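You operate a simulated robot arm through the tools that you are given. There is no shell and no other tool. Be economical: measure what you need, move in short steps, check, and stop when the job is done.

The job below is to be done with a simulated robot arm. You get a single attempt, and the scene is never put back.

Task
Take the green grease brush and leave it on the purple spill pad.

The check looks at the end state, three seconds after you hand in, the way a careful person would. Anything else that was tipped, shoved, dropped, spilled or broken makes it a failure.

Robot
A 6-joint arm with a two-finger parallel gripper, fixed in place. Base frame: the origin is at the foot of the arm, x ahead of it, y to its left, z up; the work surface is at about z = 0. Units: m, degrees, N and s.
With the tool pointing down near the work surface it reaches from about 0.14 to 0.58 m from the base axis. Its first joint turns from -66.0 to 66.0 degrees. Payload 2.1 kg.
The tool frame sits at the grasp point between the pads (the TCP): z along the fingers, y along the line on which they close. The tips reach 0.03 m beyond it. Largest opening 0.094 m; finger width 0.028, thickness 0.01; the body of the gripper, 0.05 by 0.096 m, starts 0.055 m behind the TCP.
Orientation is that of the tool frame in the base frame, as a unit quaternion [w, x, y, z]. With the fingers straight down and closing along the base's y, the tool's x points along the base's -x, its y along +y and its z along -z.

Tools
- The arm moves only by the tool drive_tool. Its argument "targets" is a list of rows, each a list of 7 numbers: the shift along the base's x, y, z in m, then the turn, a rotation vector about the base's x, y, z in degrees, then the gripper command, from -1 (shut) to 1 (fully open), values between in proportion. In form: [[tx, ty, tz, rx, ry, rz, hand], ...]. A call has 1 to 8 rows; each row is the pose to reach, as a shift and turn from the pose commanded when the call began. A row lasts 0.2 s, in which the tool goes at most 0.05 m and 8.6 degrees; a call with a longer step from one row to the next is refused whole, and so is a gripper value outside its range. Where a pose cannot be reached the arm comes as near as it can. A force on the tool above 40 N (or 10 N above the force at the start of the call, whichever is more), or a blocked arm, ends the call early, and 0.2 s more pass. The fingers move at their own pace (about 0.072 m/s each) and stop on an object; they squeeze with about 22 N. The grip force told is the motor's: it shows also when the fingers shut on nothing. Time passes only in rows, and 0.2 s behind the last, so rows that repeat a pose let the fingers close. The reply holds the time, the measured pose of the TCP, the force on the tool along the base axes, the opening and the grip force, in the units named above and with some noise, and new pictures: "pictures" is both (left out), scene, wrist or none.
- Cameras (640 x 400 px; columns grow to the right, rows downward): "scene" is fixed at [0.0583, -0.3672, 0.4992]; the picture's right is [0.78, -0.63, 0.00], its down [-0.28, -0.34, -0.90] and it looks along [0.56, 0.70, -0.44] (base axes); focal length 347 px, centre (320, 200). "wrist" rides on the gripper at [0.076, 0.014, -0.103] in the tool frame; the picture's right is [-0.18, 0.98, 0.00], its down [-0.75, -0.14, -0.64] and it looks along [-0.63, -0.12, 0.77] (tool axes); focal length 243 px, centre (320, 200). There is no depth. A picture from a camera that has moved, and an enlarged one, comes with that camera's place and axes in the base frame and with its lens.
- enlarge(camera, box): a new picture of the part [left, top, right, bottom] of that camera's present view, enlarged. It takes no simulated time.
- finish_job(): hands the job in; it is judged then, once.

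Go step by step. Nothing tells you positions but the pictures and the camera data: compare them with the known pose of the tool, close in by small moves and look again before you grip or let go. The budget is 90 turns and 170 pictures, counting those below and the enlarged ones. Unless the task says otherwise, let go and move clear before handing in, and close with one line.

The tools are called after "Call:" as name(argument=value, ...) on one line, values as JSON. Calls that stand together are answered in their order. drive_tool: Moves the arm, as the interface text tells. Its arguments: {"type":"object","properties":{"targets":{"type":"array"},"pictures":{"type":"string","enum":["both","scene","wrist","none"]}},"required":["targets"]} The other tools are called the same way: enlarge (camera, box) takes an enlarged picture of a part of a camera's view; finish_job () hands the job in.

At the start:

```text
t: 0.0
tool_pos: [0.2235, 0.135, 0.2576]
tool_rot: [0.002, 0.001, 1.0, 0.0]
contact_force: [0.3, -0.9, 0.0]
opening: 0.0942
gripper_force: 0.1
```

scene: 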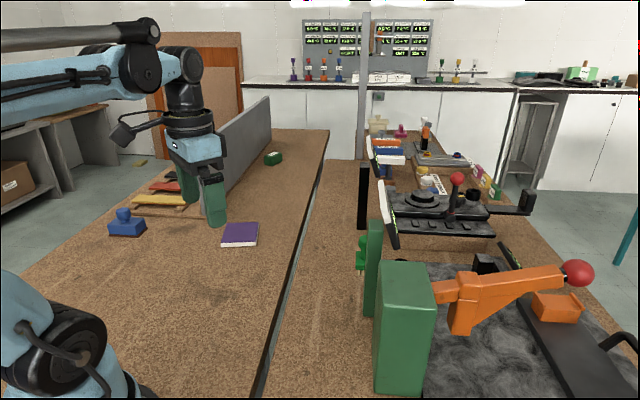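
wrist: 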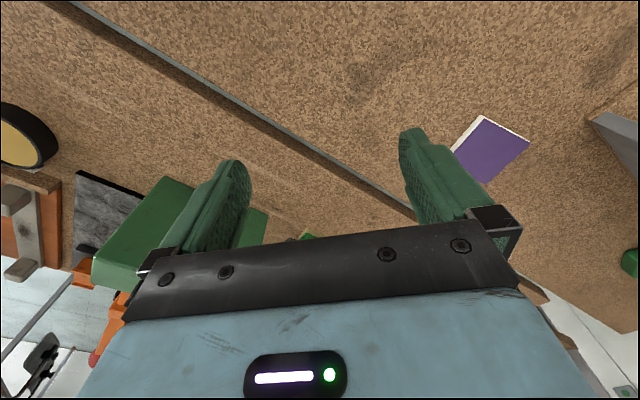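

I see a purple pad at scene (240,234), and green objects at (362,253) and (272,158). I'll enlarge to tell which one is the brush.

Call:
enlarge(camera="scene", box=[320, 200, 440, 300])

Call:
enlarge(camera="scene", box=[90, 130, 290, 255])

Call:
enlarge(camera="wrist", box=[220, 180, 420, 260])

```text
4.00 times, centred on (380, 250) of scene
camera zoom: at [0.0583, -0.3672, 0.4992], right [0.78, -0.63, 0.0], down [-0.28, -0.34, -0.9], along [0.56, 0.7, -0.44], focal length 1388 px, centre (80, 0)
```

zoom: 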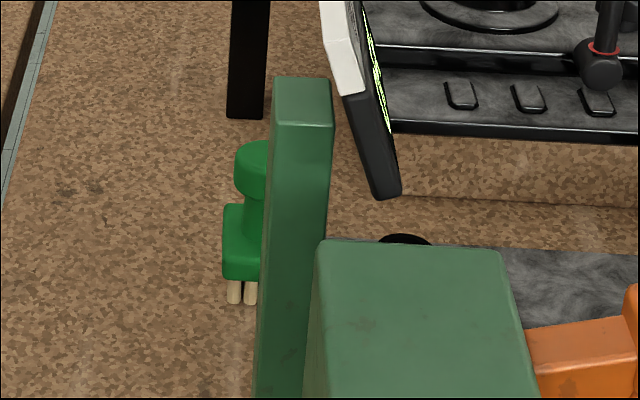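

```text
3.20 times, centred on (190, 192) of scene
camera zoom: at [0.0583, -0.3672, 0.4992], right [0.78, -0.63, 0.0], down [-0.28, -0.34, -0.9], along [0.56, 0.7, -0.44], focal length 1110 px, centre (736, 224)
```

zoom: 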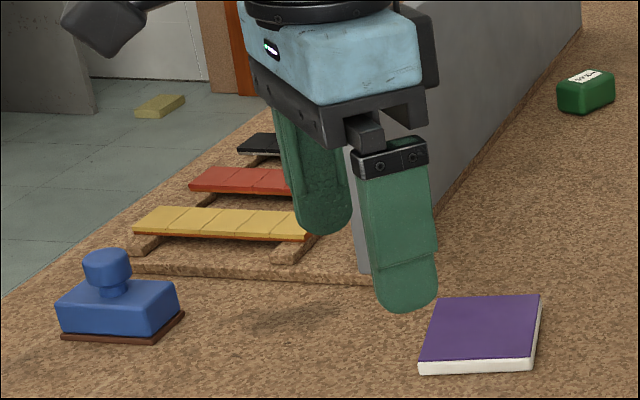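

```text
3.20 times, centred on (320, 220) of wrist
camera zoom: at [0.1476, 0.1491, 0.3598], right [0.18, 0.98, 0.0], down [0.75, -0.14, 0.64], along [0.63, -0.12, -0.77], focal length 776 px, centre (320, 136)
```

zoom: 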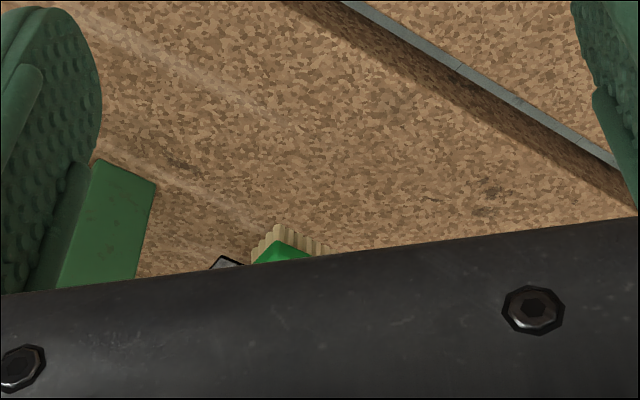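

The green brush (bristles down, knob on top) is half hidden behind a tall green slab, at roughly (0.53, 0.05). I'll move forward at height to see it with the wrist camera.

Call:
drive_tool(targets=[[0.04, -0.01, 0.02, 0, 0, 0, 1], [0.08, -0.02, 0.03, 0, 0, 0, 1], [0.12, -0.03, 0.04, 0, 0, 0, 1], [0.15, -0.04, 0.04, 0, 0, 0, 1]])

```text
t: 1.0
tool_pos: [0.3694, 0.0946, 0.2957]
tool_rot: [0.002, 0.0, 1.0, 0.001]
contact_force: [-0.3, 0.0, -0.6]
opening: 0.094
gripper_force: 0.1
camera wrist: at [0.2935, 0.1084, 0.3989], right [0.18, 0.98, 0.0], down [0.75, -0.14, 0.64], along [0.63, -0.12, -0.77], focal length 243 px, centre (320, 200)
```

scene: 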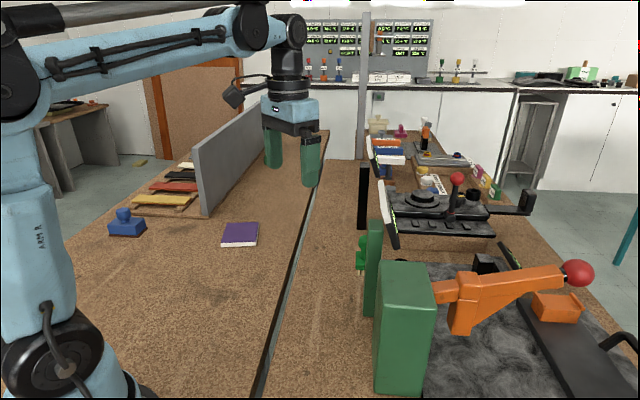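
wrist: 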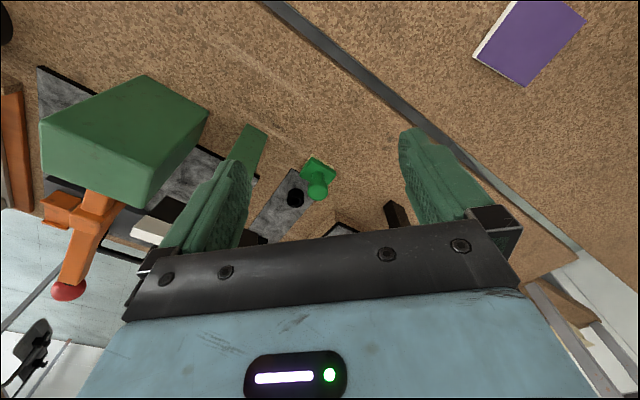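

Call:
enlarge(camera="wrist", box=[220, 110, 420, 240])

```text
3.08 times, centred on (320, 175) of wrist
camera zoom: at [0.2935, 0.1084, 0.3989], right [0.18, 0.98, 0.0], down [0.75, -0.14, 0.64], along [0.63, -0.12, -0.77], focal length 746 px, centre (320, 277)
```

zoom: 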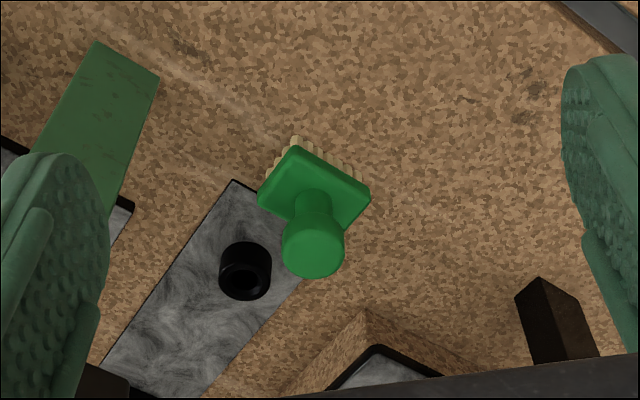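

The brush stands at about (0.52, 0.06), with its knob top near z 0.10. The post is at about (0.45, -0.03) and the pad at about (0.387, 0.38). I'll move above the brush with the fingers partly open.

Call:
drive_tool(targets=[[0.04, -0.01, -0.01, 0, 0, 0, 0.5], [0.08, -0.02, -0.03, 0, 0, 0, 0.5], [0.11, -0.03, -0.05, 0, 0, 0, 0.5], [0.13, -0.034, -0.08, 0, 0, 0, 0.5]])

```text
t: 2.0
tool_pos: [0.504, 0.0603, 0.2183]
tool_rot: [0.001, 0.0, 1.0, 0.0]
contact_force: [0.1, -0.2, -0.3]
opening: 0.0705
gripper_force: 0.1
camera wrist: at [0.4275, 0.0729, 0.3195], right [0.18, 0.98, 0.0], down [0.75, -0.14, 0.64], along [0.63, -0.12, -0.77], focal length 243 px, centre (320, 200)
```

scene: 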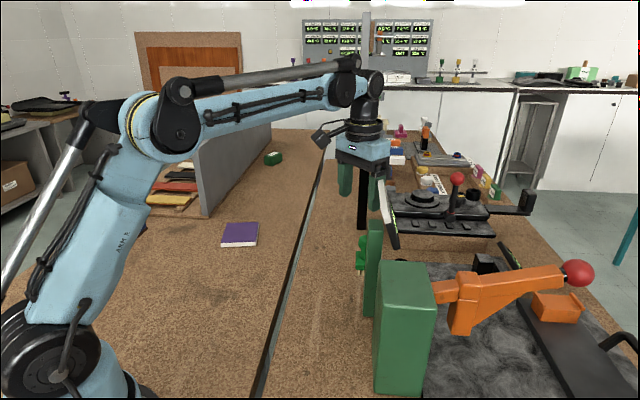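
wrist: 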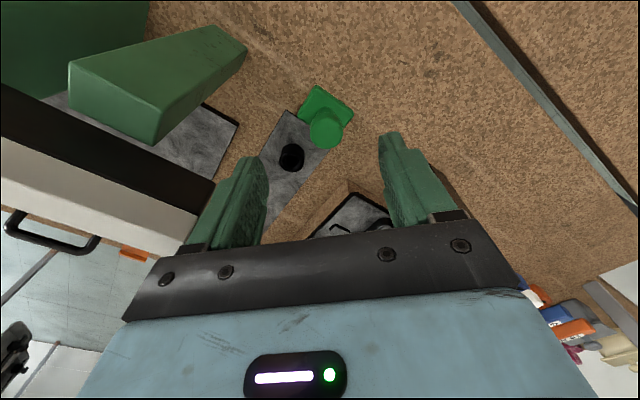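

The knob top triangulates to (0.524, 0.060, 0.094). Before descending I'll check the screen panel and post on the right for clearance.

Call:
enlarge(camera="wrist", box=[130, 60, 390, 220])

Call:
enlarge(camera="scene", box=[310, 110, 450, 290])

```text
2.46 times, centred on (260, 140) of wrist
camera zoom: at [0.4275, 0.0729, 0.3195], right [0.18, 0.98, 0.0], down [0.75, -0.14, 0.64], along [0.63, -0.12, -0.77], focal length 597 px, centre (468, 348)
```

zoom: 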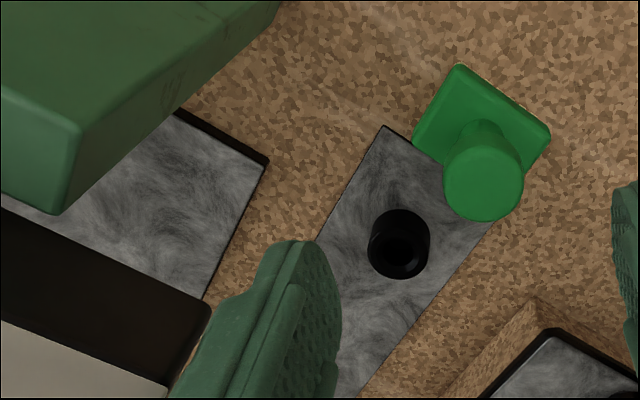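

```text
2.22 times, centred on (380, 200) of scene
camera zoom: at [0.0583, -0.3672, 0.4992], right [0.78, -0.63, 0.0], down [-0.28, -0.34, -0.9], along [0.56, 0.7, -0.44], focal length 771 px, centre (187, 200)
```

zoom: 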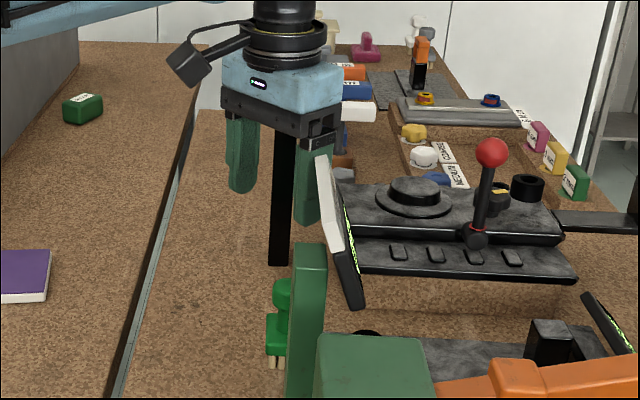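

The screen panel may lean close to the gripper, perhaps reaching (0.50, 0.01, 0.25). I'll back off to the left and up, then measure it from another viewpoint.

Call:
drive_tool(targets=[[0, 0.04, 0.02, 0, 0, 0, 0.5], [-0.02, 0.08, 0.04, 0, 0, 0, 0.5], [-0.05, 0.11, 0.06, 0, 0, 0, 0.5]])

```text
t: 2.8
tool_pos: [0.4524, 0.1711, 0.2771]
tool_rot: [0.001, 0.001, 1.0, 0.0]
contact_force: [-0.2, 0.8, -0.1]
opening: 0.0706
gripper_force: 0.0
camera wrist: at [0.3767, 0.1842, 0.379], right [0.18, 0.98, 0.0], down [0.75, -0.14, 0.64], along [0.63, -0.12, -0.77], focal length 243 px, centre (320, 200)
```

scene: 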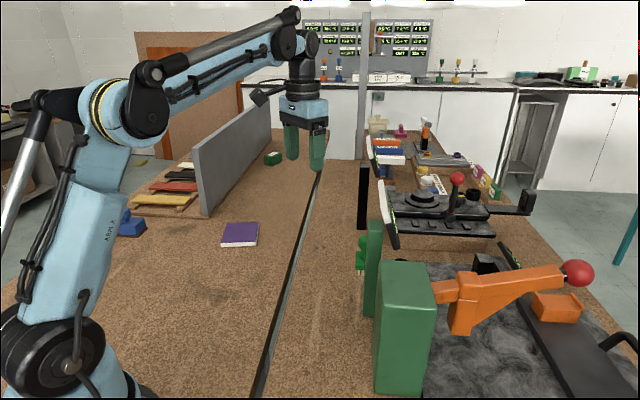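
wrist: 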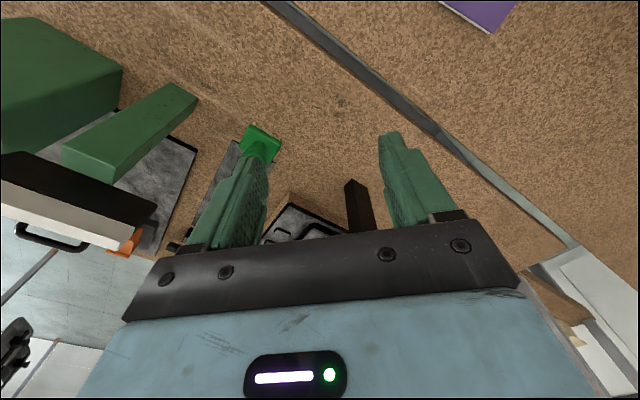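

Call:
enlarge(camera="wrist", box=[0, 60, 260, 270])

Call:
enlarge(camera="scene", box=[340, 130, 440, 280])

```text
1.90 times, centred on (130, 165) of wrist
camera zoom: at [0.3767, 0.1842, 0.379], right [0.18, 0.98, 0.0], down [0.75, -0.14, 0.64], along [0.63, -0.12, -0.77], focal length 462 px, centre (682, 267)
```

zoom: 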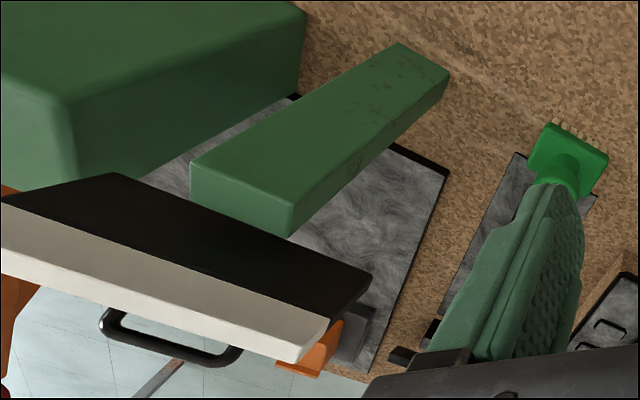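

```text
2.67 times, centred on (390, 205) of scene
camera zoom: at [0.0583, -0.3672, 0.4992], right [0.78, -0.63, 0.0], down [-0.28, -0.34, -0.9], along [0.56, 0.7, -0.44], focal length 925 px, centre (133, 187)
```

zoom: 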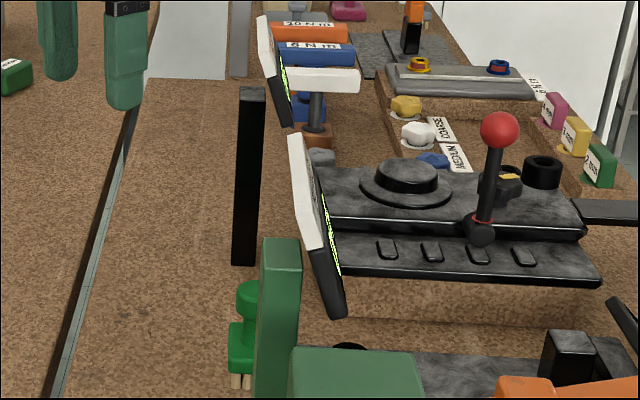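

The two views agree. The panel's far corner runs from (0.510, -0.014, 0.187) to (0.496, 0.004, 0.26), too close for the wide side of the hand. I'll turn the hand -90° about z so its thin side faces the panel and the camera faces away.

Call:
drive_tool(targets=[[0, 0, 0, 0, 0, -8.5, 0.5], [0, 0, 0, 0, 0, -17, 0.5], [0, 0, 0, 0, 0, -25.5, 0.5], [0, 0, 0, 0, 0, -34, 0.5], [0, 0, 0, 0, 0, -42.5, 0.5], [0, 0, 0, 0, 0, -51, 0.5], [0, 0, 0, 0, 0, -59.5, 0.5], [0, 0, 0, 0, 0, -68, 0.5]], pictures="none")

Call:
drive_tool(targets=[[0, 0, 0, 0, 0, -8, 0.5], [0, 0, 0, 0, 0, -16, 0.5], [0, 0, 0, 0, 0, -22, 0.5]])

```text
t: 4.6
tool_pos: [0.4531, 0.1717, 0.2781]
tool_rot: [0.001, 0.56, 0.828, -0.001]
contact_force: [-0.1, -0.4, 0.5]
opening: 0.0705
gripper_force: 0.0
```

```text
t: 5.4
tool_pos: [0.4548, 0.1716, 0.2783]
tool_rot: [0.001, 0.708, 0.706, -0.001]
contact_force: [0.1, -0.3, -0.8]
opening: 0.0705
gripper_force: 0.0
camera wrist: at [0.4686, 0.2475, 0.3801], right [0.98, -0.19, 0.0], down [-0.14, -0.75, 0.64], along [-0.12, -0.63, -0.77], focal length 243 px, centre (320, 200)
```

scene: 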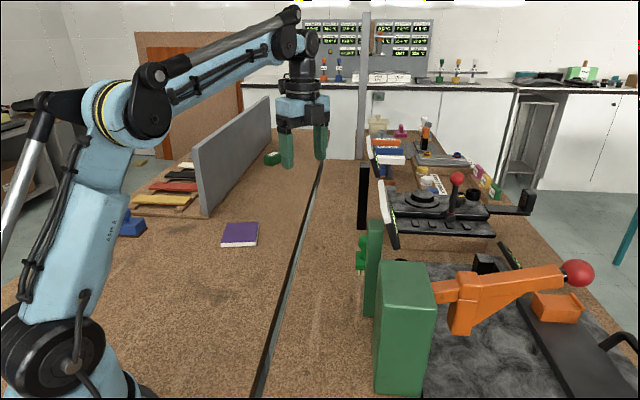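
wrist: 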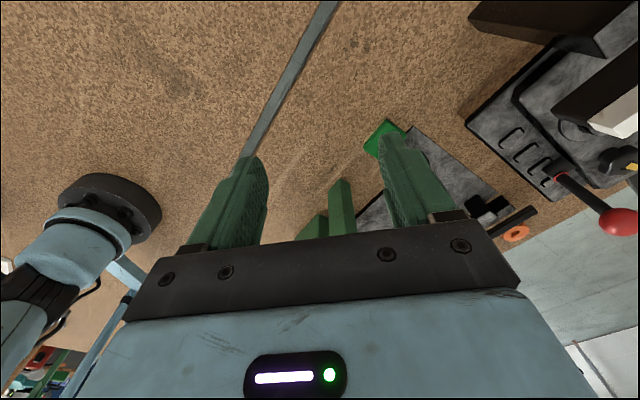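

Rotated cleanly. Next I approach from the left side to (0.524, 0.09, 0.20) and look.

Call:
drive_tool(targets=[[0.03, -0.02, -0.02, 0, 0, 0, 0.5], [0.055, -0.04, -0.04, 0, 0, 0, 0.5], [0.069, -0.06, -0.06, 0, 0, 0, 0.5], [0.069, -0.08, -0.08, 0, 0, 0, 0.5]])

```text
t: 6.4
tool_pos: [0.521, 0.092, 0.1969]
tool_rot: [0.001, 0.707, 0.708, 0.0]
contact_force: [-1.0, -0.1, -0.1]
opening: 0.0707
gripper_force: 0.0
camera wrist: at [0.536, 0.1672, 0.2997], right [0.98, -0.18, 0.0], down [-0.14, -0.75, 0.64], along [-0.12, -0.63, -0.77], focal length 243 px, centre (320, 200)
```

scene: 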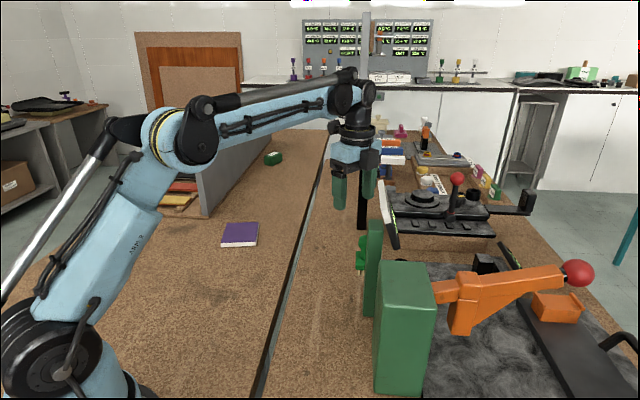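
wrist: 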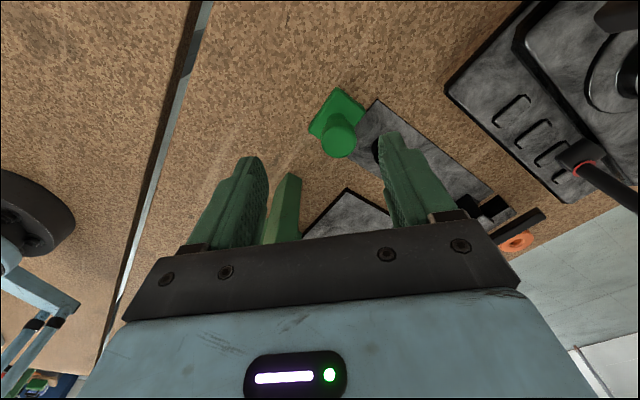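

Call:
enlarge(camera="wrist", box=[270, 70, 410, 190])

```text
3.33 times, centred on (340, 130) of wrist
camera zoom: at [0.536, 0.1672, 0.2997], right [0.98, -0.18, 0.0], down [-0.14, -0.75, 0.64], along [-0.12, -0.63, -0.77], focal length 809 px, centre (253, 433)
```

zoom: 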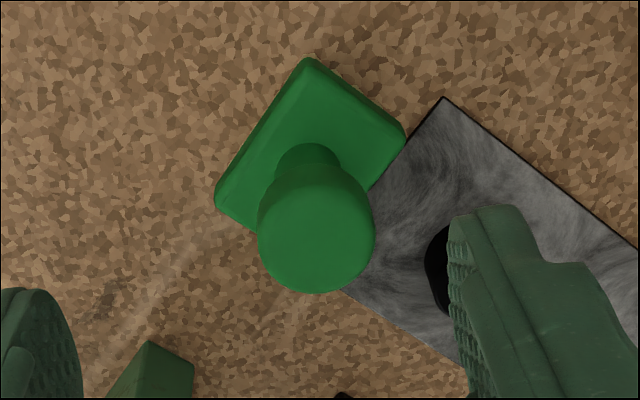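

Three views agree: knob top at (0.533, 0.060, 0.083), diameter about 0.034, and brush body top at z ≈ 0.028. I'll move over it at tip height about 0.10 and check the alignment.

Call:
drive_tool(targets=[[0.012, -0.016, -0.02, 0, 0, 0, 0.5], [0.012, -0.032, -0.045, 0, 0, 0, 0.5], [0.012, -0.032, -0.067, 0, 0, 0, 0.5]])

Call:
enlarge(camera="wrist", box=[180, 70, 460, 250])

Call:
enlarge(camera="scene", box=[310, 110, 450, 290])

```text
t: 7.2
tool_pos: [0.5361, 0.059, 0.1308]
tool_rot: [0.001, 0.707, 0.707, -0.001]
contact_force: [0.2, -0.2, -0.3]
opening: 0.0705
gripper_force: 0.0
camera wrist: at [0.55, 0.1348, 0.2338], right [0.98, -0.18, 0.0], down [-0.14, -0.75, 0.64], along [-0.12, -0.63, -0.77], focal length 243 px, centre (320, 200)
```

scene: 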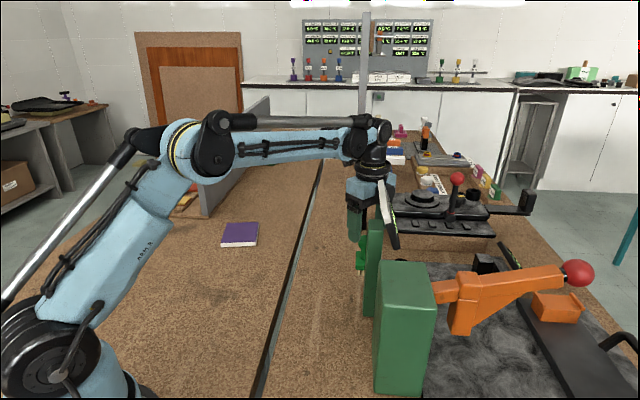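
wrist: 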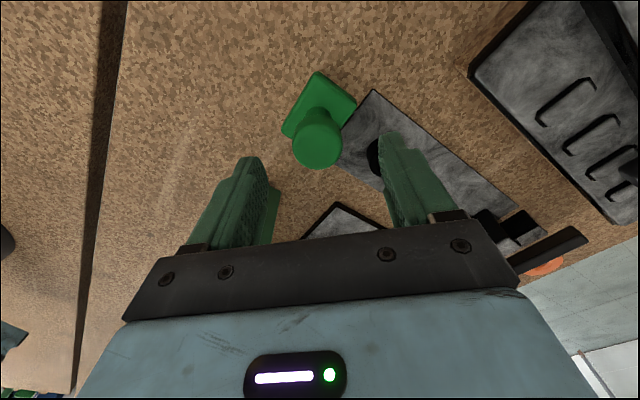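

```text
2.22 times, centred on (320, 160) of wrist
camera zoom: at [0.55, 0.1348, 0.2338], right [0.98, -0.18, 0.0], down [-0.14, -0.75, 0.64], along [-0.12, -0.63, -0.77], focal length 539 px, centre (320, 289)
```

zoom: 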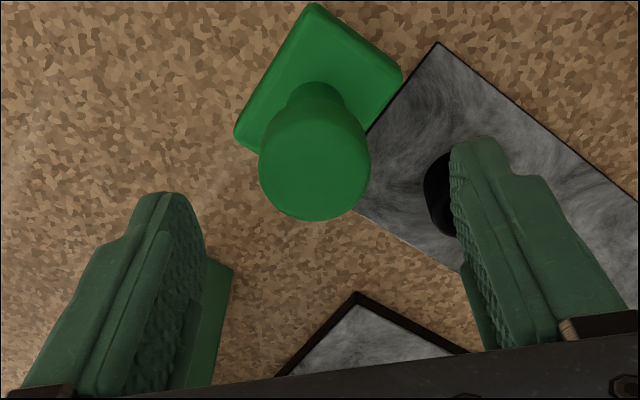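

```text
2.22 times, centred on (380, 200) of scene
camera zoom: at [0.0583, -0.3672, 0.4992], right [0.78, -0.63, 0.0], down [-0.28, -0.34, -0.9], along [0.56, 0.7, -0.44], focal length 771 px, centre (187, 200)
```

zoom: 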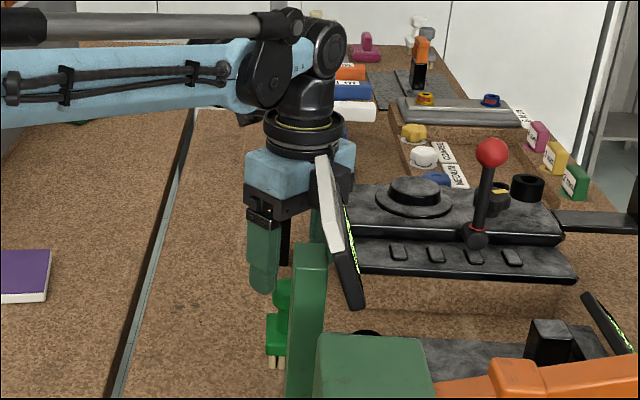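

The knob is at (0.534, 0.060), directly under the TCP, and the panel is clear. I'll descend to z≈0.07, then close.

Call:
drive_tool(targets=[[-0.002, 0.001, -0.02, 0, 0, 0, 0.5], [-0.002, 0.001, -0.04, 0, 0, 0, 0.5], [-0.002, 0.001, -0.06, 0, 0, 0, 0.5], [-0.002, 0.001, -0.06, 0, 0, 0, 0.5]])

Call:
enlarge(camera="wrist", box=[180, 70, 460, 250])

```text
t: 8.2
tool_pos: [0.5316, 0.0621, 0.0692]
tool_rot: [0.0, 0.706, 0.708, -0.001]
contact_force: [-0.9, -0.1, -0.1]
opening: 0.0704
gripper_force: 0.0
camera wrist: at [0.5472, 0.1383, 0.1714], right [0.98, -0.18, 0.0], down [-0.14, -0.75, 0.64], along [-0.12, -0.63, -0.76], focal length 243 px, centre (320, 200)
```

scene: 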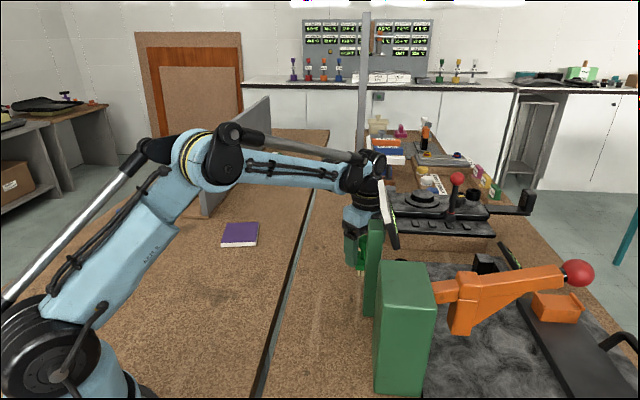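
wrist: 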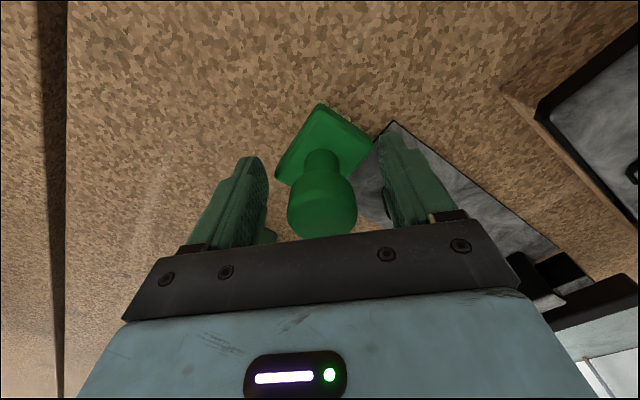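

```text
2.22 times, centred on (320, 160) of wrist
camera zoom: at [0.5472, 0.1383, 0.1714], right [0.98, -0.18, 0.0], down [-0.14, -0.75, 0.64], along [-0.12, -0.63, -0.76], focal length 539 px, centre (320, 289)
```

zoom: 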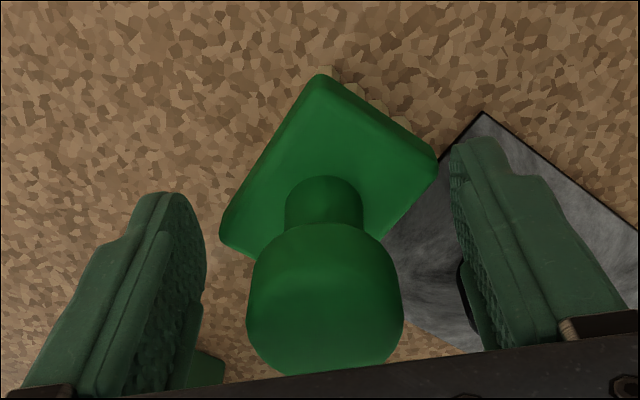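

The knob sits between the fingers, roughly centred. Closing now.

Call:
drive_tool(targets=[[0.001, -0.001, 0, 0, 0, 0, 0], [0.001, -0.001, 0, 0, 0, 0, -0.5], [0.001, -0.001, 0, 0, 0, 0, -1], [0.001, -0.001, 0, 0, 0, 0, -1], [0.001, -0.001, 0, 0, 0, 0, -1]], pictures="wrist")

```text
t: 9.4
tool_pos: [0.5334, 0.0611, 0.0695]
tool_rot: [0.0, 0.707, 0.707, -0.001]
contact_force: [0.4, 0.2, 0.1]
opening: 0.0681
gripper_force: 22.1
camera wrist: at [0.5486, 0.1358, 0.1731], right [0.98, -0.18, 0.0], down [-0.14, -0.75, 0.64], along [-0.12, -0.63, -0.77], focal length 243 px, centre (320, 200)
```

wrist: 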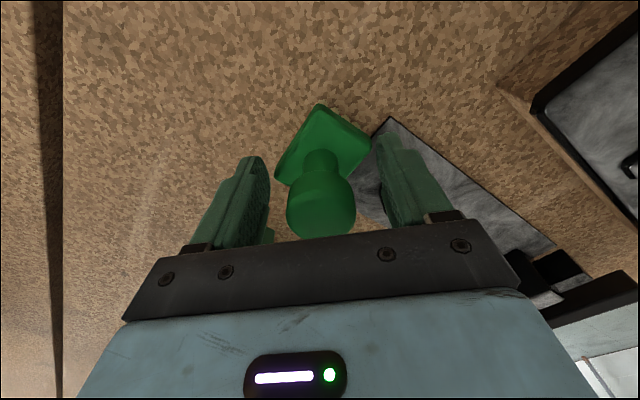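

The fingers stopped at 0.068, so the tips are catching the body's corners rather than the knob. I'll reopen, rise about 17 mm and look.

Call:
drive_tool(targets=[[0, 0, 0, 0, 0, 0, 0.55], [0, 0, 0, 0, 0, 0, 0.55], [0, 0, 0.008, 0, 0, 0, 0.55], [0, 0, 0.017, 0, 0, 0, 0.55]])

Call:
enlarge(camera="wrist", box=[180, 70, 460, 250])

Call:
enlarge(camera="scene", box=[330, 200, 430, 290])

```text
t: 10.4
tool_pos: [0.534, 0.0597, 0.0873]
tool_rot: [0.001, 0.707, 0.707, -0.001]
contact_force: [0.2, 0.4, 0.6]
opening: 0.0729
gripper_force: 0.2
camera wrist: at [0.5481, 0.1348, 0.1897], right [0.98, -0.18, 0.0], down [-0.14, -0.75, 0.64], along [-0.12, -0.63, -0.77], focal length 243 px, centre (320, 200)
```

scene: 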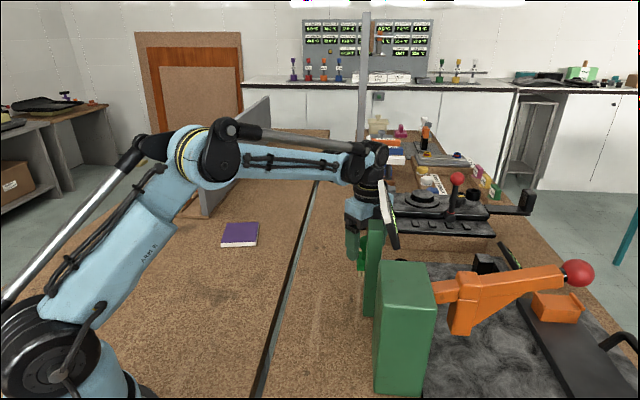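
wrist: 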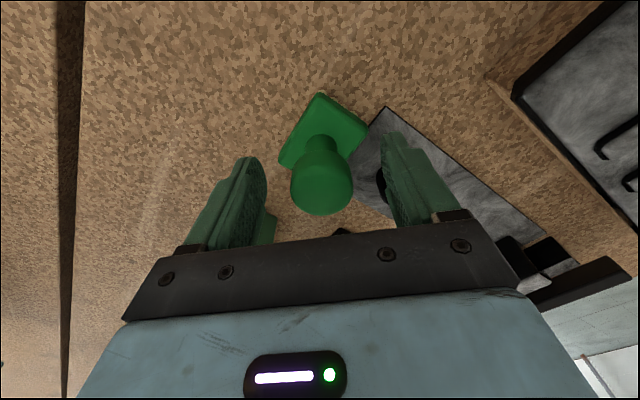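

```text
2.22 times, centred on (320, 160) of wrist
camera zoom: at [0.5481, 0.1348, 0.1897], right [0.98, -0.18, 0.0], down [-0.14, -0.75, 0.64], along [-0.12, -0.63, -0.77], focal length 539 px, centre (320, 289)
```

zoom: 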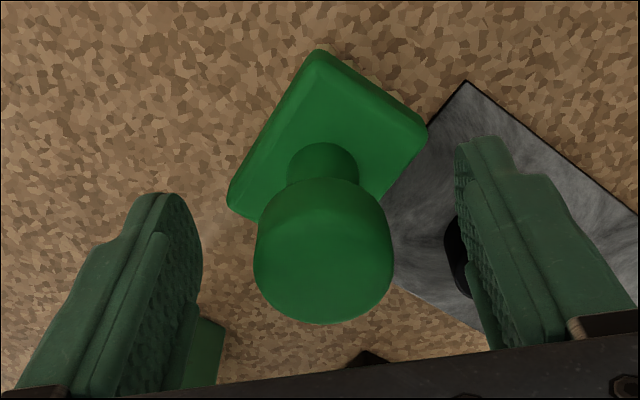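

```text
4.44 times, centred on (380, 245) of scene
camera zoom: at [0.0583, -0.3672, 0.4992], right [0.78, -0.63, 0.0], down [-0.28, -0.34, -0.9], along [0.56, 0.7, -0.44], focal length 1542 px, centre (53, 0)
```

zoom: 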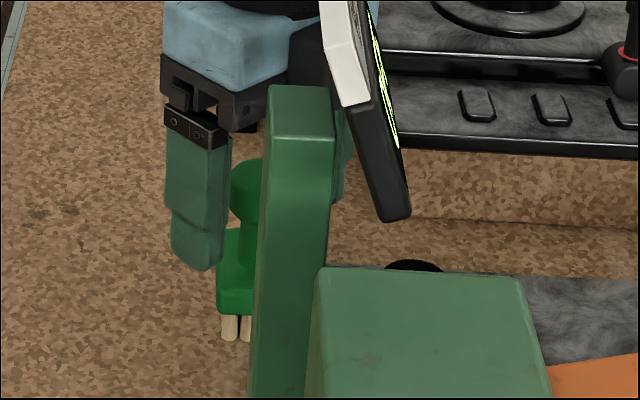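

In the scene view the fingertips still look slightly below the top of the body. I'll raise another 15 mm and re-check.

Call:
drive_tool(targets=[[0, 0, 0.008, 0, 0, 0, 0.55], [0, 0, 0.015, 0, 0, 0, 0.55], [0, 0, 0.015, 0, 0, 0, 0.55]], pictures="none")

Call:
enlarge(camera="scene", box=[340, 210, 400, 280])

Call:
enlarge(camera="wrist", box=[180, 70, 460, 250])

```text
t: 11.2
tool_pos: [0.5332, 0.0604, 0.1029]
tool_rot: [0.0, 0.707, 0.707, 0.0]
contact_force: [-1.0, 0.1, -0.7]
opening: 0.073
gripper_force: 0.1
```

```text
5.71 times, centred on (370, 245) of scene
camera zoom: at [0.0583, -0.3672, 0.4992], right [0.78, -0.63, 0.0], down [-0.28, -0.34, -0.9], along [0.56, 0.7, -0.44], focal length 1982 px, centre (34, -57)
```

zoom: 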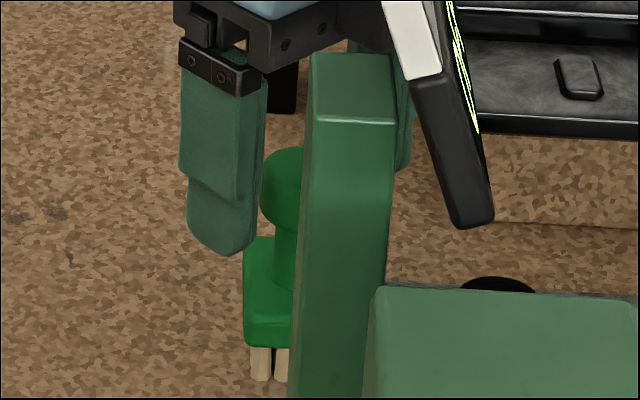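

```text
2.22 times, centred on (320, 160) of wrist
camera zoom: at [0.5483, 0.1348, 0.2055], right [0.98, -0.18, 0.0], down [-0.14, -0.75, 0.64], along [-0.12, -0.63, -0.77], focal length 539 px, centre (320, 289)
```

zoom: 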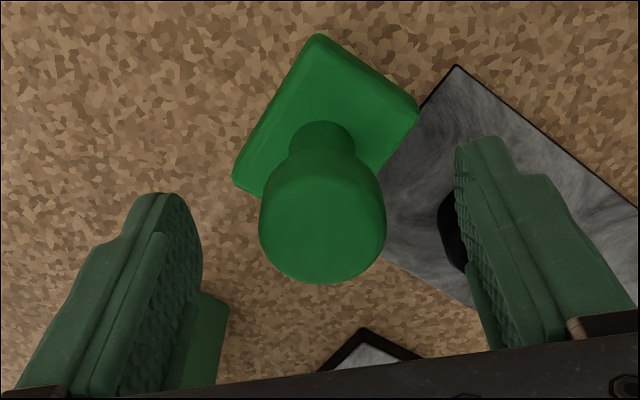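

Finger contact and the wrist scaling both put the body top near z 0.04, with the knob between about 0.06 and 0.085. I'll set the TCP to about 0.089 and close there.

Call:
drive_tool(targets=[[0, 0, -0.007, 0, 0, 0, 0.55], [0, 0, -0.014, 0, 0, 0, 0.55], [0, 0, -0.014, 0, 0, 0, 0], [0, 0, -0.014, 0, 0, 0, -0.5], [0, 0, -0.014, 0, 0, 0, -0.5], [0, 0, -0.014, 0, 0, 0, -0.5]])

Call:
enlarge(camera="scene", box=[340, 210, 400, 280])

Call:
enlarge(camera="wrist", box=[180, 70, 460, 250])

```text
t: 12.6
tool_pos: [0.5337, 0.0594, 0.0872]
tool_rot: [0.001, 0.707, 0.707, 0.0]
contact_force: [0.8, 0.0, 0.0]
opening: 0.0331
gripper_force: 22.4
camera wrist: at [0.5483, 0.1357, 0.1908], right [0.98, -0.18, 0.0], down [-0.14, -0.75, 0.64], along [-0.12, -0.63, -0.77], focal length 243 px, centre (320, 200)
```

scene: 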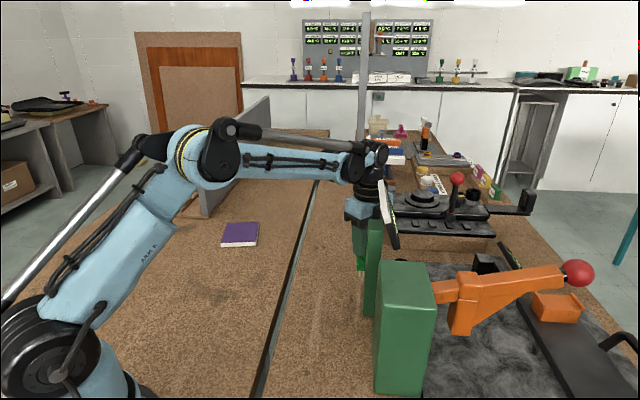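
wrist: 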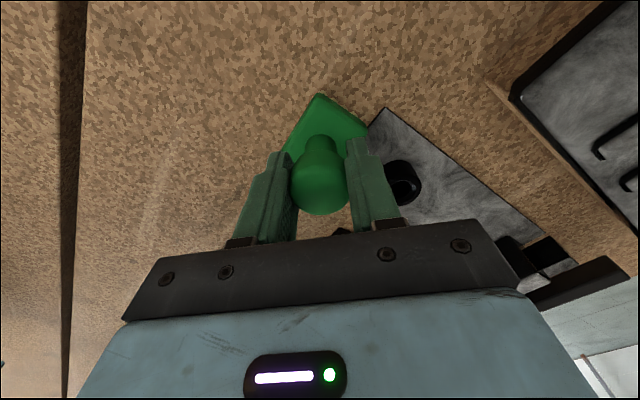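

```text
5.71 times, centred on (370, 245) of scene
camera zoom: at [0.0583, -0.3672, 0.4992], right [0.78, -0.63, 0.0], down [-0.28, -0.34, -0.9], along [0.56, 0.7, -0.44], focal length 1982 px, centre (34, -57)
```

zoom: 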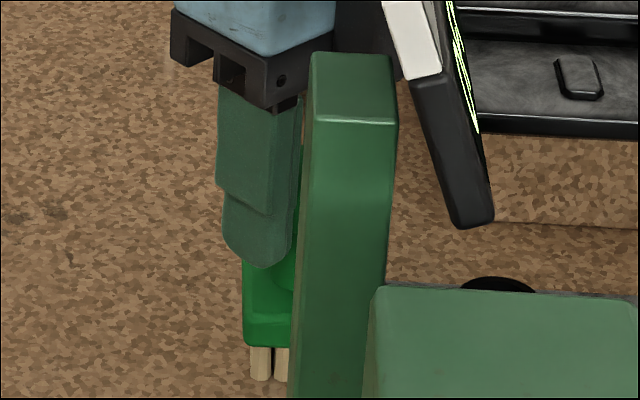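

```text
2.22 times, centred on (320, 160) of wrist
camera zoom: at [0.5483, 0.1357, 0.1908], right [0.98, -0.18, 0.0], down [-0.14, -0.75, 0.64], along [-0.12, -0.63, -0.77], focal length 539 px, centre (320, 289)
```

zoom: 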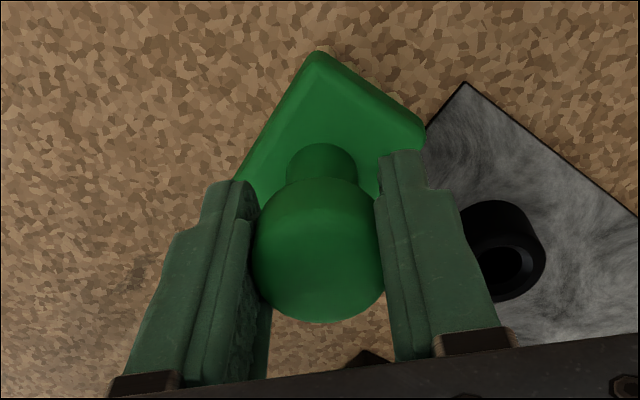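

The knob is gripped at 33 mm opening. I'll lift straight up a little and check the hold.

Call:
drive_tool(targets=[[0, 0, 0.01, 0, 0, 0, -1], [0, 0, 0.03, 0, 0, 0, -1], [0, 0, 0.05, 0, 0, 0, -1]])

```text
t: 13.4
tool_pos: [0.532, 0.0592, 0.138]
tool_rot: [0.001, 0.707, 0.707, 0.0]
contact_force: [-0.5, 0.2, -1.1]
opening: 0.033
gripper_force: 22.3
camera wrist: at [0.5479, 0.1342, 0.2409], right [0.98, -0.18, 0.0], down [-0.14, -0.75, 0.64], along [-0.12, -0.63, -0.77], focal length 243 px, centre (320, 200)
```

scene: 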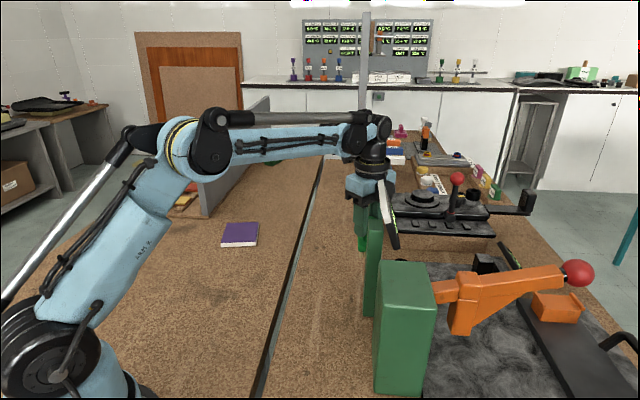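
wrist: 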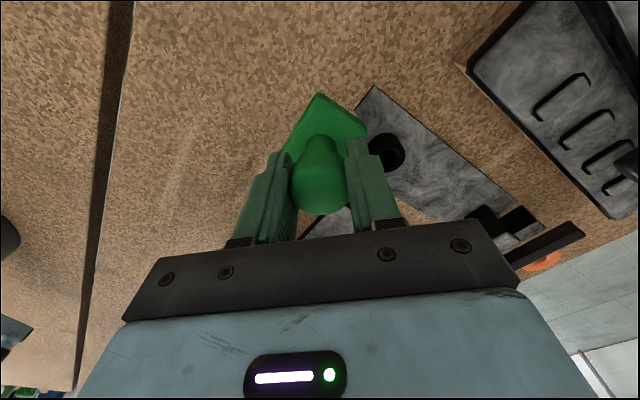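

The brush is held and lifted. I'll carry it left and up, away from the panel, towards the pad.

Call:
drive_tool(targets=[[0, 0.01, 0.03, 0, 0, 0, -1], [0, 0.045, 0.05, 0, 0, 0, -1], [-0.015, 0.085, 0.06, 0, 0, 0, -1], [-0.04, 0.12, 0.06, 0, 0, 0, -1], [-0.065, 0.155, 0.06, 0, 0, 0, -1], [-0.09, 0.19, 0.06, 0, 0, 0, -1], [-0.11, 0.225, 0.06, 0, 0, 0, -1], [-0.13, 0.255, 0.06, 0, 0, 0, -1]])

```text
t: 15.2
tool_pos: [0.4031, 0.31, 0.1969]
tool_rot: [0.0, 0.708, 0.707, -0.001]
contact_force: [-0.2, 0.2, 0.2]
opening: 0.0328
gripper_force: 21.8
camera wrist: at [0.4169, 0.3857, 0.2987], right [0.98, -0.19, 0.0], down [-0.14, -0.75, 0.64], along [-0.12, -0.63, -0.77], focal length 243 px, centre (320, 200)
```

scene: 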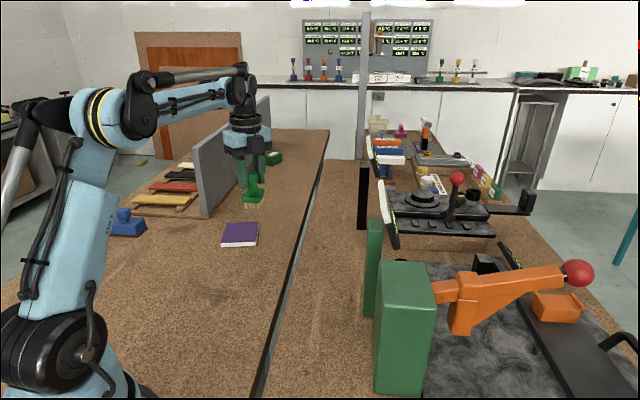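
wrist: 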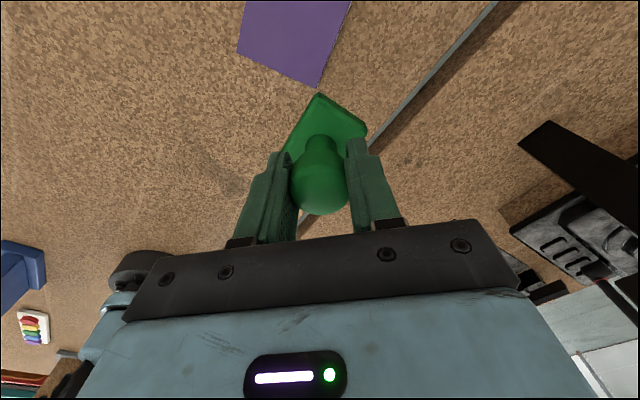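

Pad centre estimates agree at about (0.388, 0.375), and its edges are nearly parallel to the brush body. I'll move over it and lower partway.

Call:
drive_tool(targets=[[-0.007, 0.033, 0, 0, 0, 0, -1], [-0.015, 0.066, -0.02, 0, 0, 0, -1], [-0.015, 0.066, -0.045, 0, 0, 0, -1]])

Call:
enlarge(camera="scene", box=[190, 160, 300, 260])

```text
t: 16.0
tool_pos: [0.3919, 0.38, 0.153]
tool_rot: [0.0, 0.707, 0.707, -0.002]
contact_force: [-0.1, 0.1, -0.8]
opening: 0.033
gripper_force: 22.3
camera wrist: at [0.4056, 0.4553, 0.2554], right [0.98, -0.18, 0.0], down [-0.14, -0.75, 0.64], along [-0.12, -0.63, -0.77], focal length 243 px, centre (320, 200)
```

scene: 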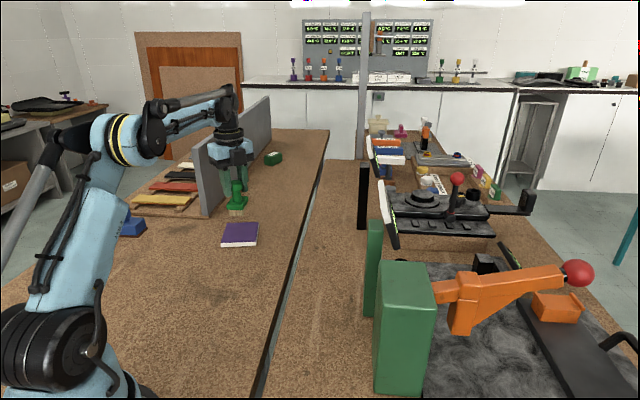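
wrist: 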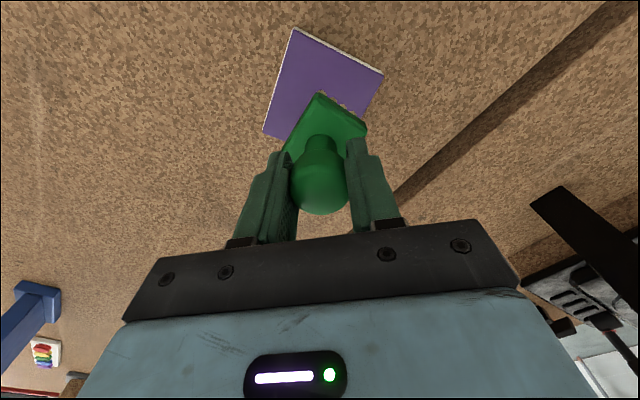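

```text
4.00 times, centred on (245, 210) of scene
camera zoom: at [0.0583, -0.3671, 0.4992], right [0.78, -0.63, 0.0], down [-0.28, -0.34, -0.9], along [0.56, 0.7, -0.44], focal length 1388 px, centre (620, 160)
```

zoom: 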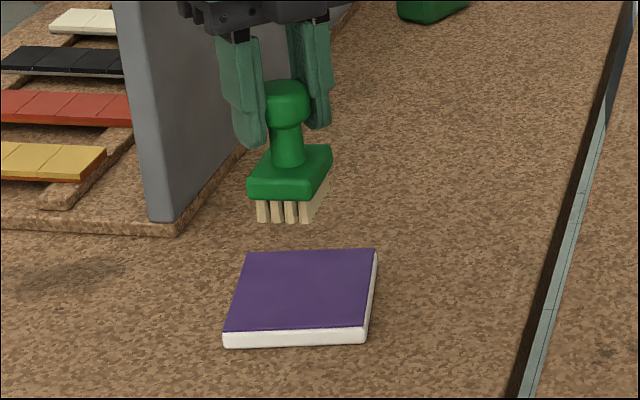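

Aligned: pad centre is (0.388, 0.3745) and its thickness is about 12 mm. I'll nudge and lower to just above contact.

Call:
drive_tool(targets=[[-0.003, -0.005, -0.015, 0, 0, 0, -1], [-0.003, -0.005, -0.03, 0, 0, 0, -1], [-0.003, -0.005, -0.042, 0, 0, 0, -1], [-0.003, -0.005, -0.046, 0, 0, 0, -1]])

Call:
enlarge(camera="scene", box=[190, 160, 300, 260])

```text
t: 17.0
tool_pos: [0.3852, 0.3754, 0.1055]
tool_rot: [0.001, 0.707, 0.707, 0.0]
contact_force: [0.1, 1.0, -0.9]
opening: 0.0326
gripper_force: 21.9
camera wrist: at [0.4007, 0.4521, 0.2083], right [0.98, -0.18, 0.0], down [-0.14, -0.75, 0.64], along [-0.12, -0.63, -0.77], focal length 243 px, centre (320, 200)
```

scene: 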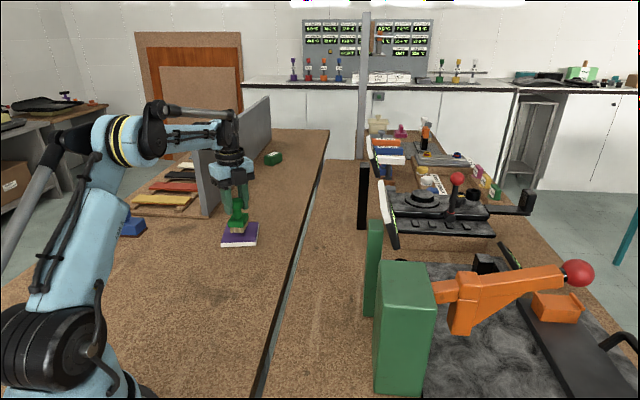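
wrist: 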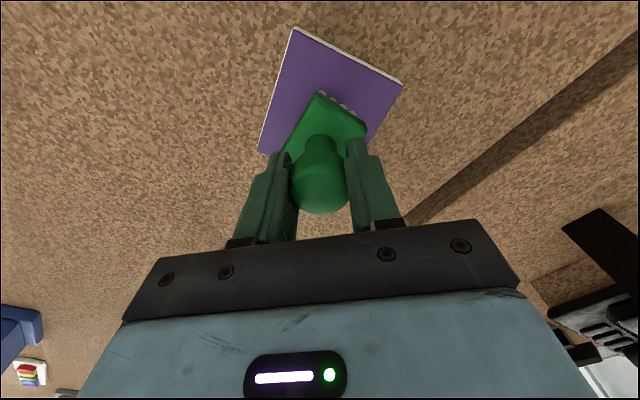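

```text
4.00 times, centred on (245, 210) of scene
camera zoom: at [0.0583, -0.3672, 0.4992], right [0.78, -0.63, 0.0], down [-0.28, -0.34, -0.9], along [0.56, 0.7, -0.44], focal length 1388 px, centre (620, 160)
```

zoom: 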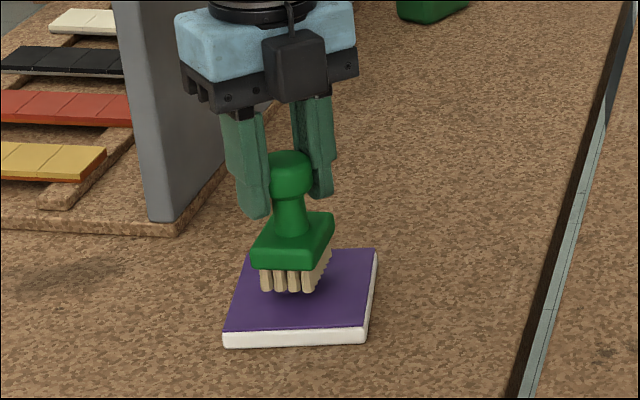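

It is well inside the pad with a few millimetres left. I'll lower gently until it touches.

Call:
drive_tool(targets=[[0.002, -0.002, -0.002, 0, 0, 0, -1], [0.002, -0.002, -0.004, 0, 0, 0, -1], [0.002, -0.002, -0.005, 0, 0, 0, -1]], pictures="none")

Call:
enlarge(camera="scene", box=[200, 180, 280, 250])

```text
t: 17.8
tool_pos: [0.3884, 0.3738, 0.1018]
tool_rot: [0.001, 0.707, 0.707, -0.001]
contact_force: [0.6, -0.4, -0.7]
opening: 0.0328
gripper_force: 21.9
```

```text
5.71 times, centred on (240, 215) of scene
camera zoom: at [0.0583, -0.3672, 0.4992], right [0.78, -0.63, 0.0], down [-0.28, -0.34, -0.9], along [0.56, 0.7, -0.44], focal length 1982 px, centre (777, 114)
```

zoom: 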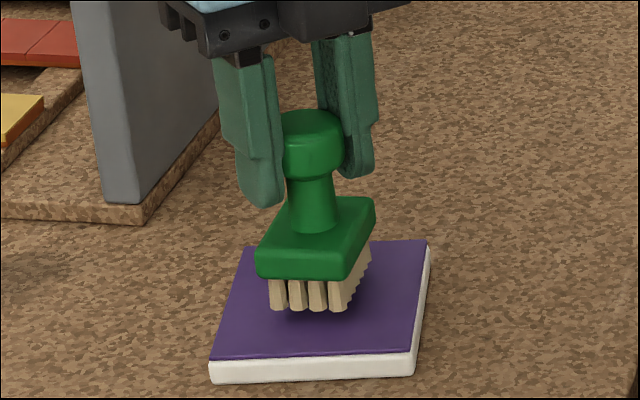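

Call:
drive_tool(targets=[[0, 0, -0.0015, 0, 0, 0, -1], [0, 0, -0.003, 0, 0, 0, -1], [0, 0, -0.003, 0, 0, 0, -1]], pictures="none")

Call:
enlarge(camera="scene", box=[220, 210, 260, 250])

```text
t: 18.6
tool_pos: [0.3883, 0.3744, 0.1004]
tool_rot: [0.001, 0.706, 0.708, -0.001]
contact_force: [0.0, -0.6, -0.6]
opening: 0.0328
gripper_force: 21.7
```

```text
10.00 times, centred on (240, 230) of scene
camera zoom: at [0.0583, -0.3672, 0.4992], right [0.78, -0.63, 0.0], down [-0.28, -0.34, -0.9], along [0.56, 0.7, -0.44], focal length 3469 px, centre (1120, -100)
```

zoom: 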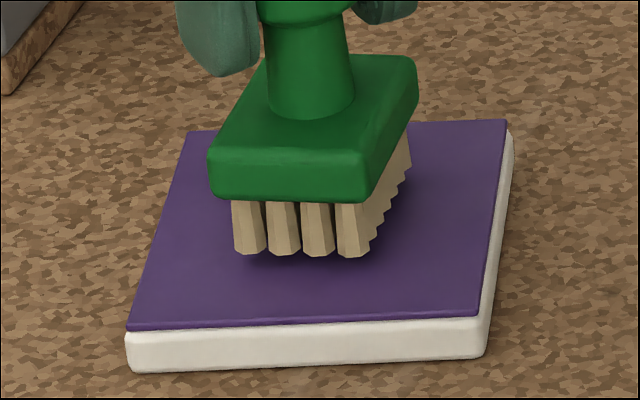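

Call:
drive_tool(targets=[[0, 0, -0.001, 0, 0, 0, -1], [0, 0, -0.002, 0, 0, 0, -1], [0, 0, -0.002, 0, 0, 0, -1]], pictures="none")

Call:
enlarge(camera="scene", box=[220, 210, 260, 250])

```text
t: 19.4
tool_pos: [0.3878, 0.3729, 0.0976]
tool_rot: [0.001, 0.707, 0.707, -0.001]
contact_force: [-0.2, -0.3, -1.4]
opening: 0.0326
gripper_force: 21.7
```

```text
10.00 times, centred on (240, 230) of scene
camera zoom: at [0.0583, -0.3672, 0.4992], right [0.78, -0.63, 0.0], down [-0.28, -0.34, -0.9], along [0.56, 0.7, -0.44], focal length 3469 px, centre (1120, -100)
```

zoom: 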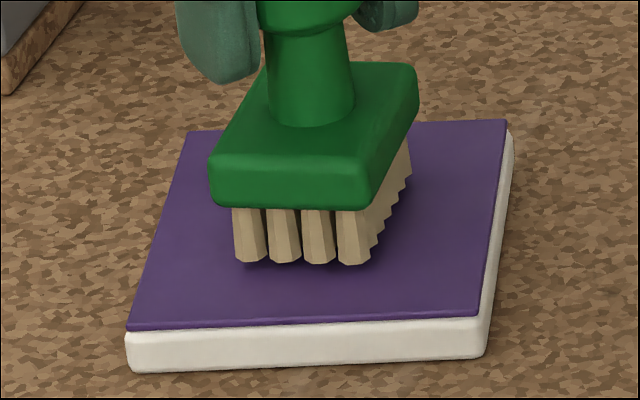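

Call:
drive_tool(targets=[[0, 0, -0.001, 0, 0, 0, -1], [0, 0, -0.002, 0, 0, 0, -1], [0, 0, -0.002, 0, 0, 0, -1]], pictures="none")

Call:
enlarge(camera="scene", box=[220, 210, 260, 250])

```text
t: 20.2
tool_pos: [0.3882, 0.3737, 0.0953]
tool_rot: [0.0, 0.707, 0.707, 0.0]
contact_force: [0.7, 1.1, -1.8]
opening: 0.0327
gripper_force: 22.1
```

```text
10.00 times, centred on (240, 230) of scene
camera zoom: at [0.0583, -0.3672, 0.4992], right [0.78, -0.63, 0.0], down [-0.28, -0.34, -0.9], along [0.56, 0.7, -0.44], focal length 3469 px, centre (1120, -100)
```

zoom: 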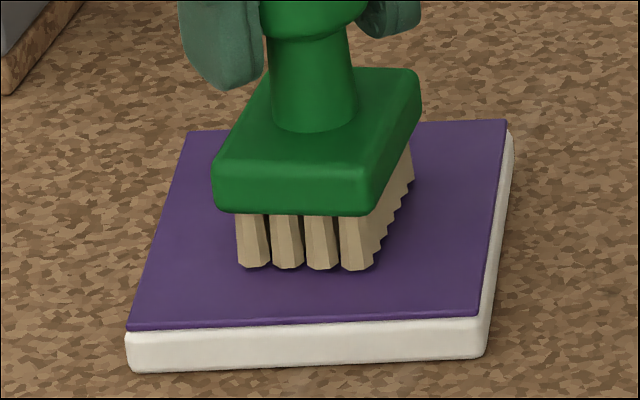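

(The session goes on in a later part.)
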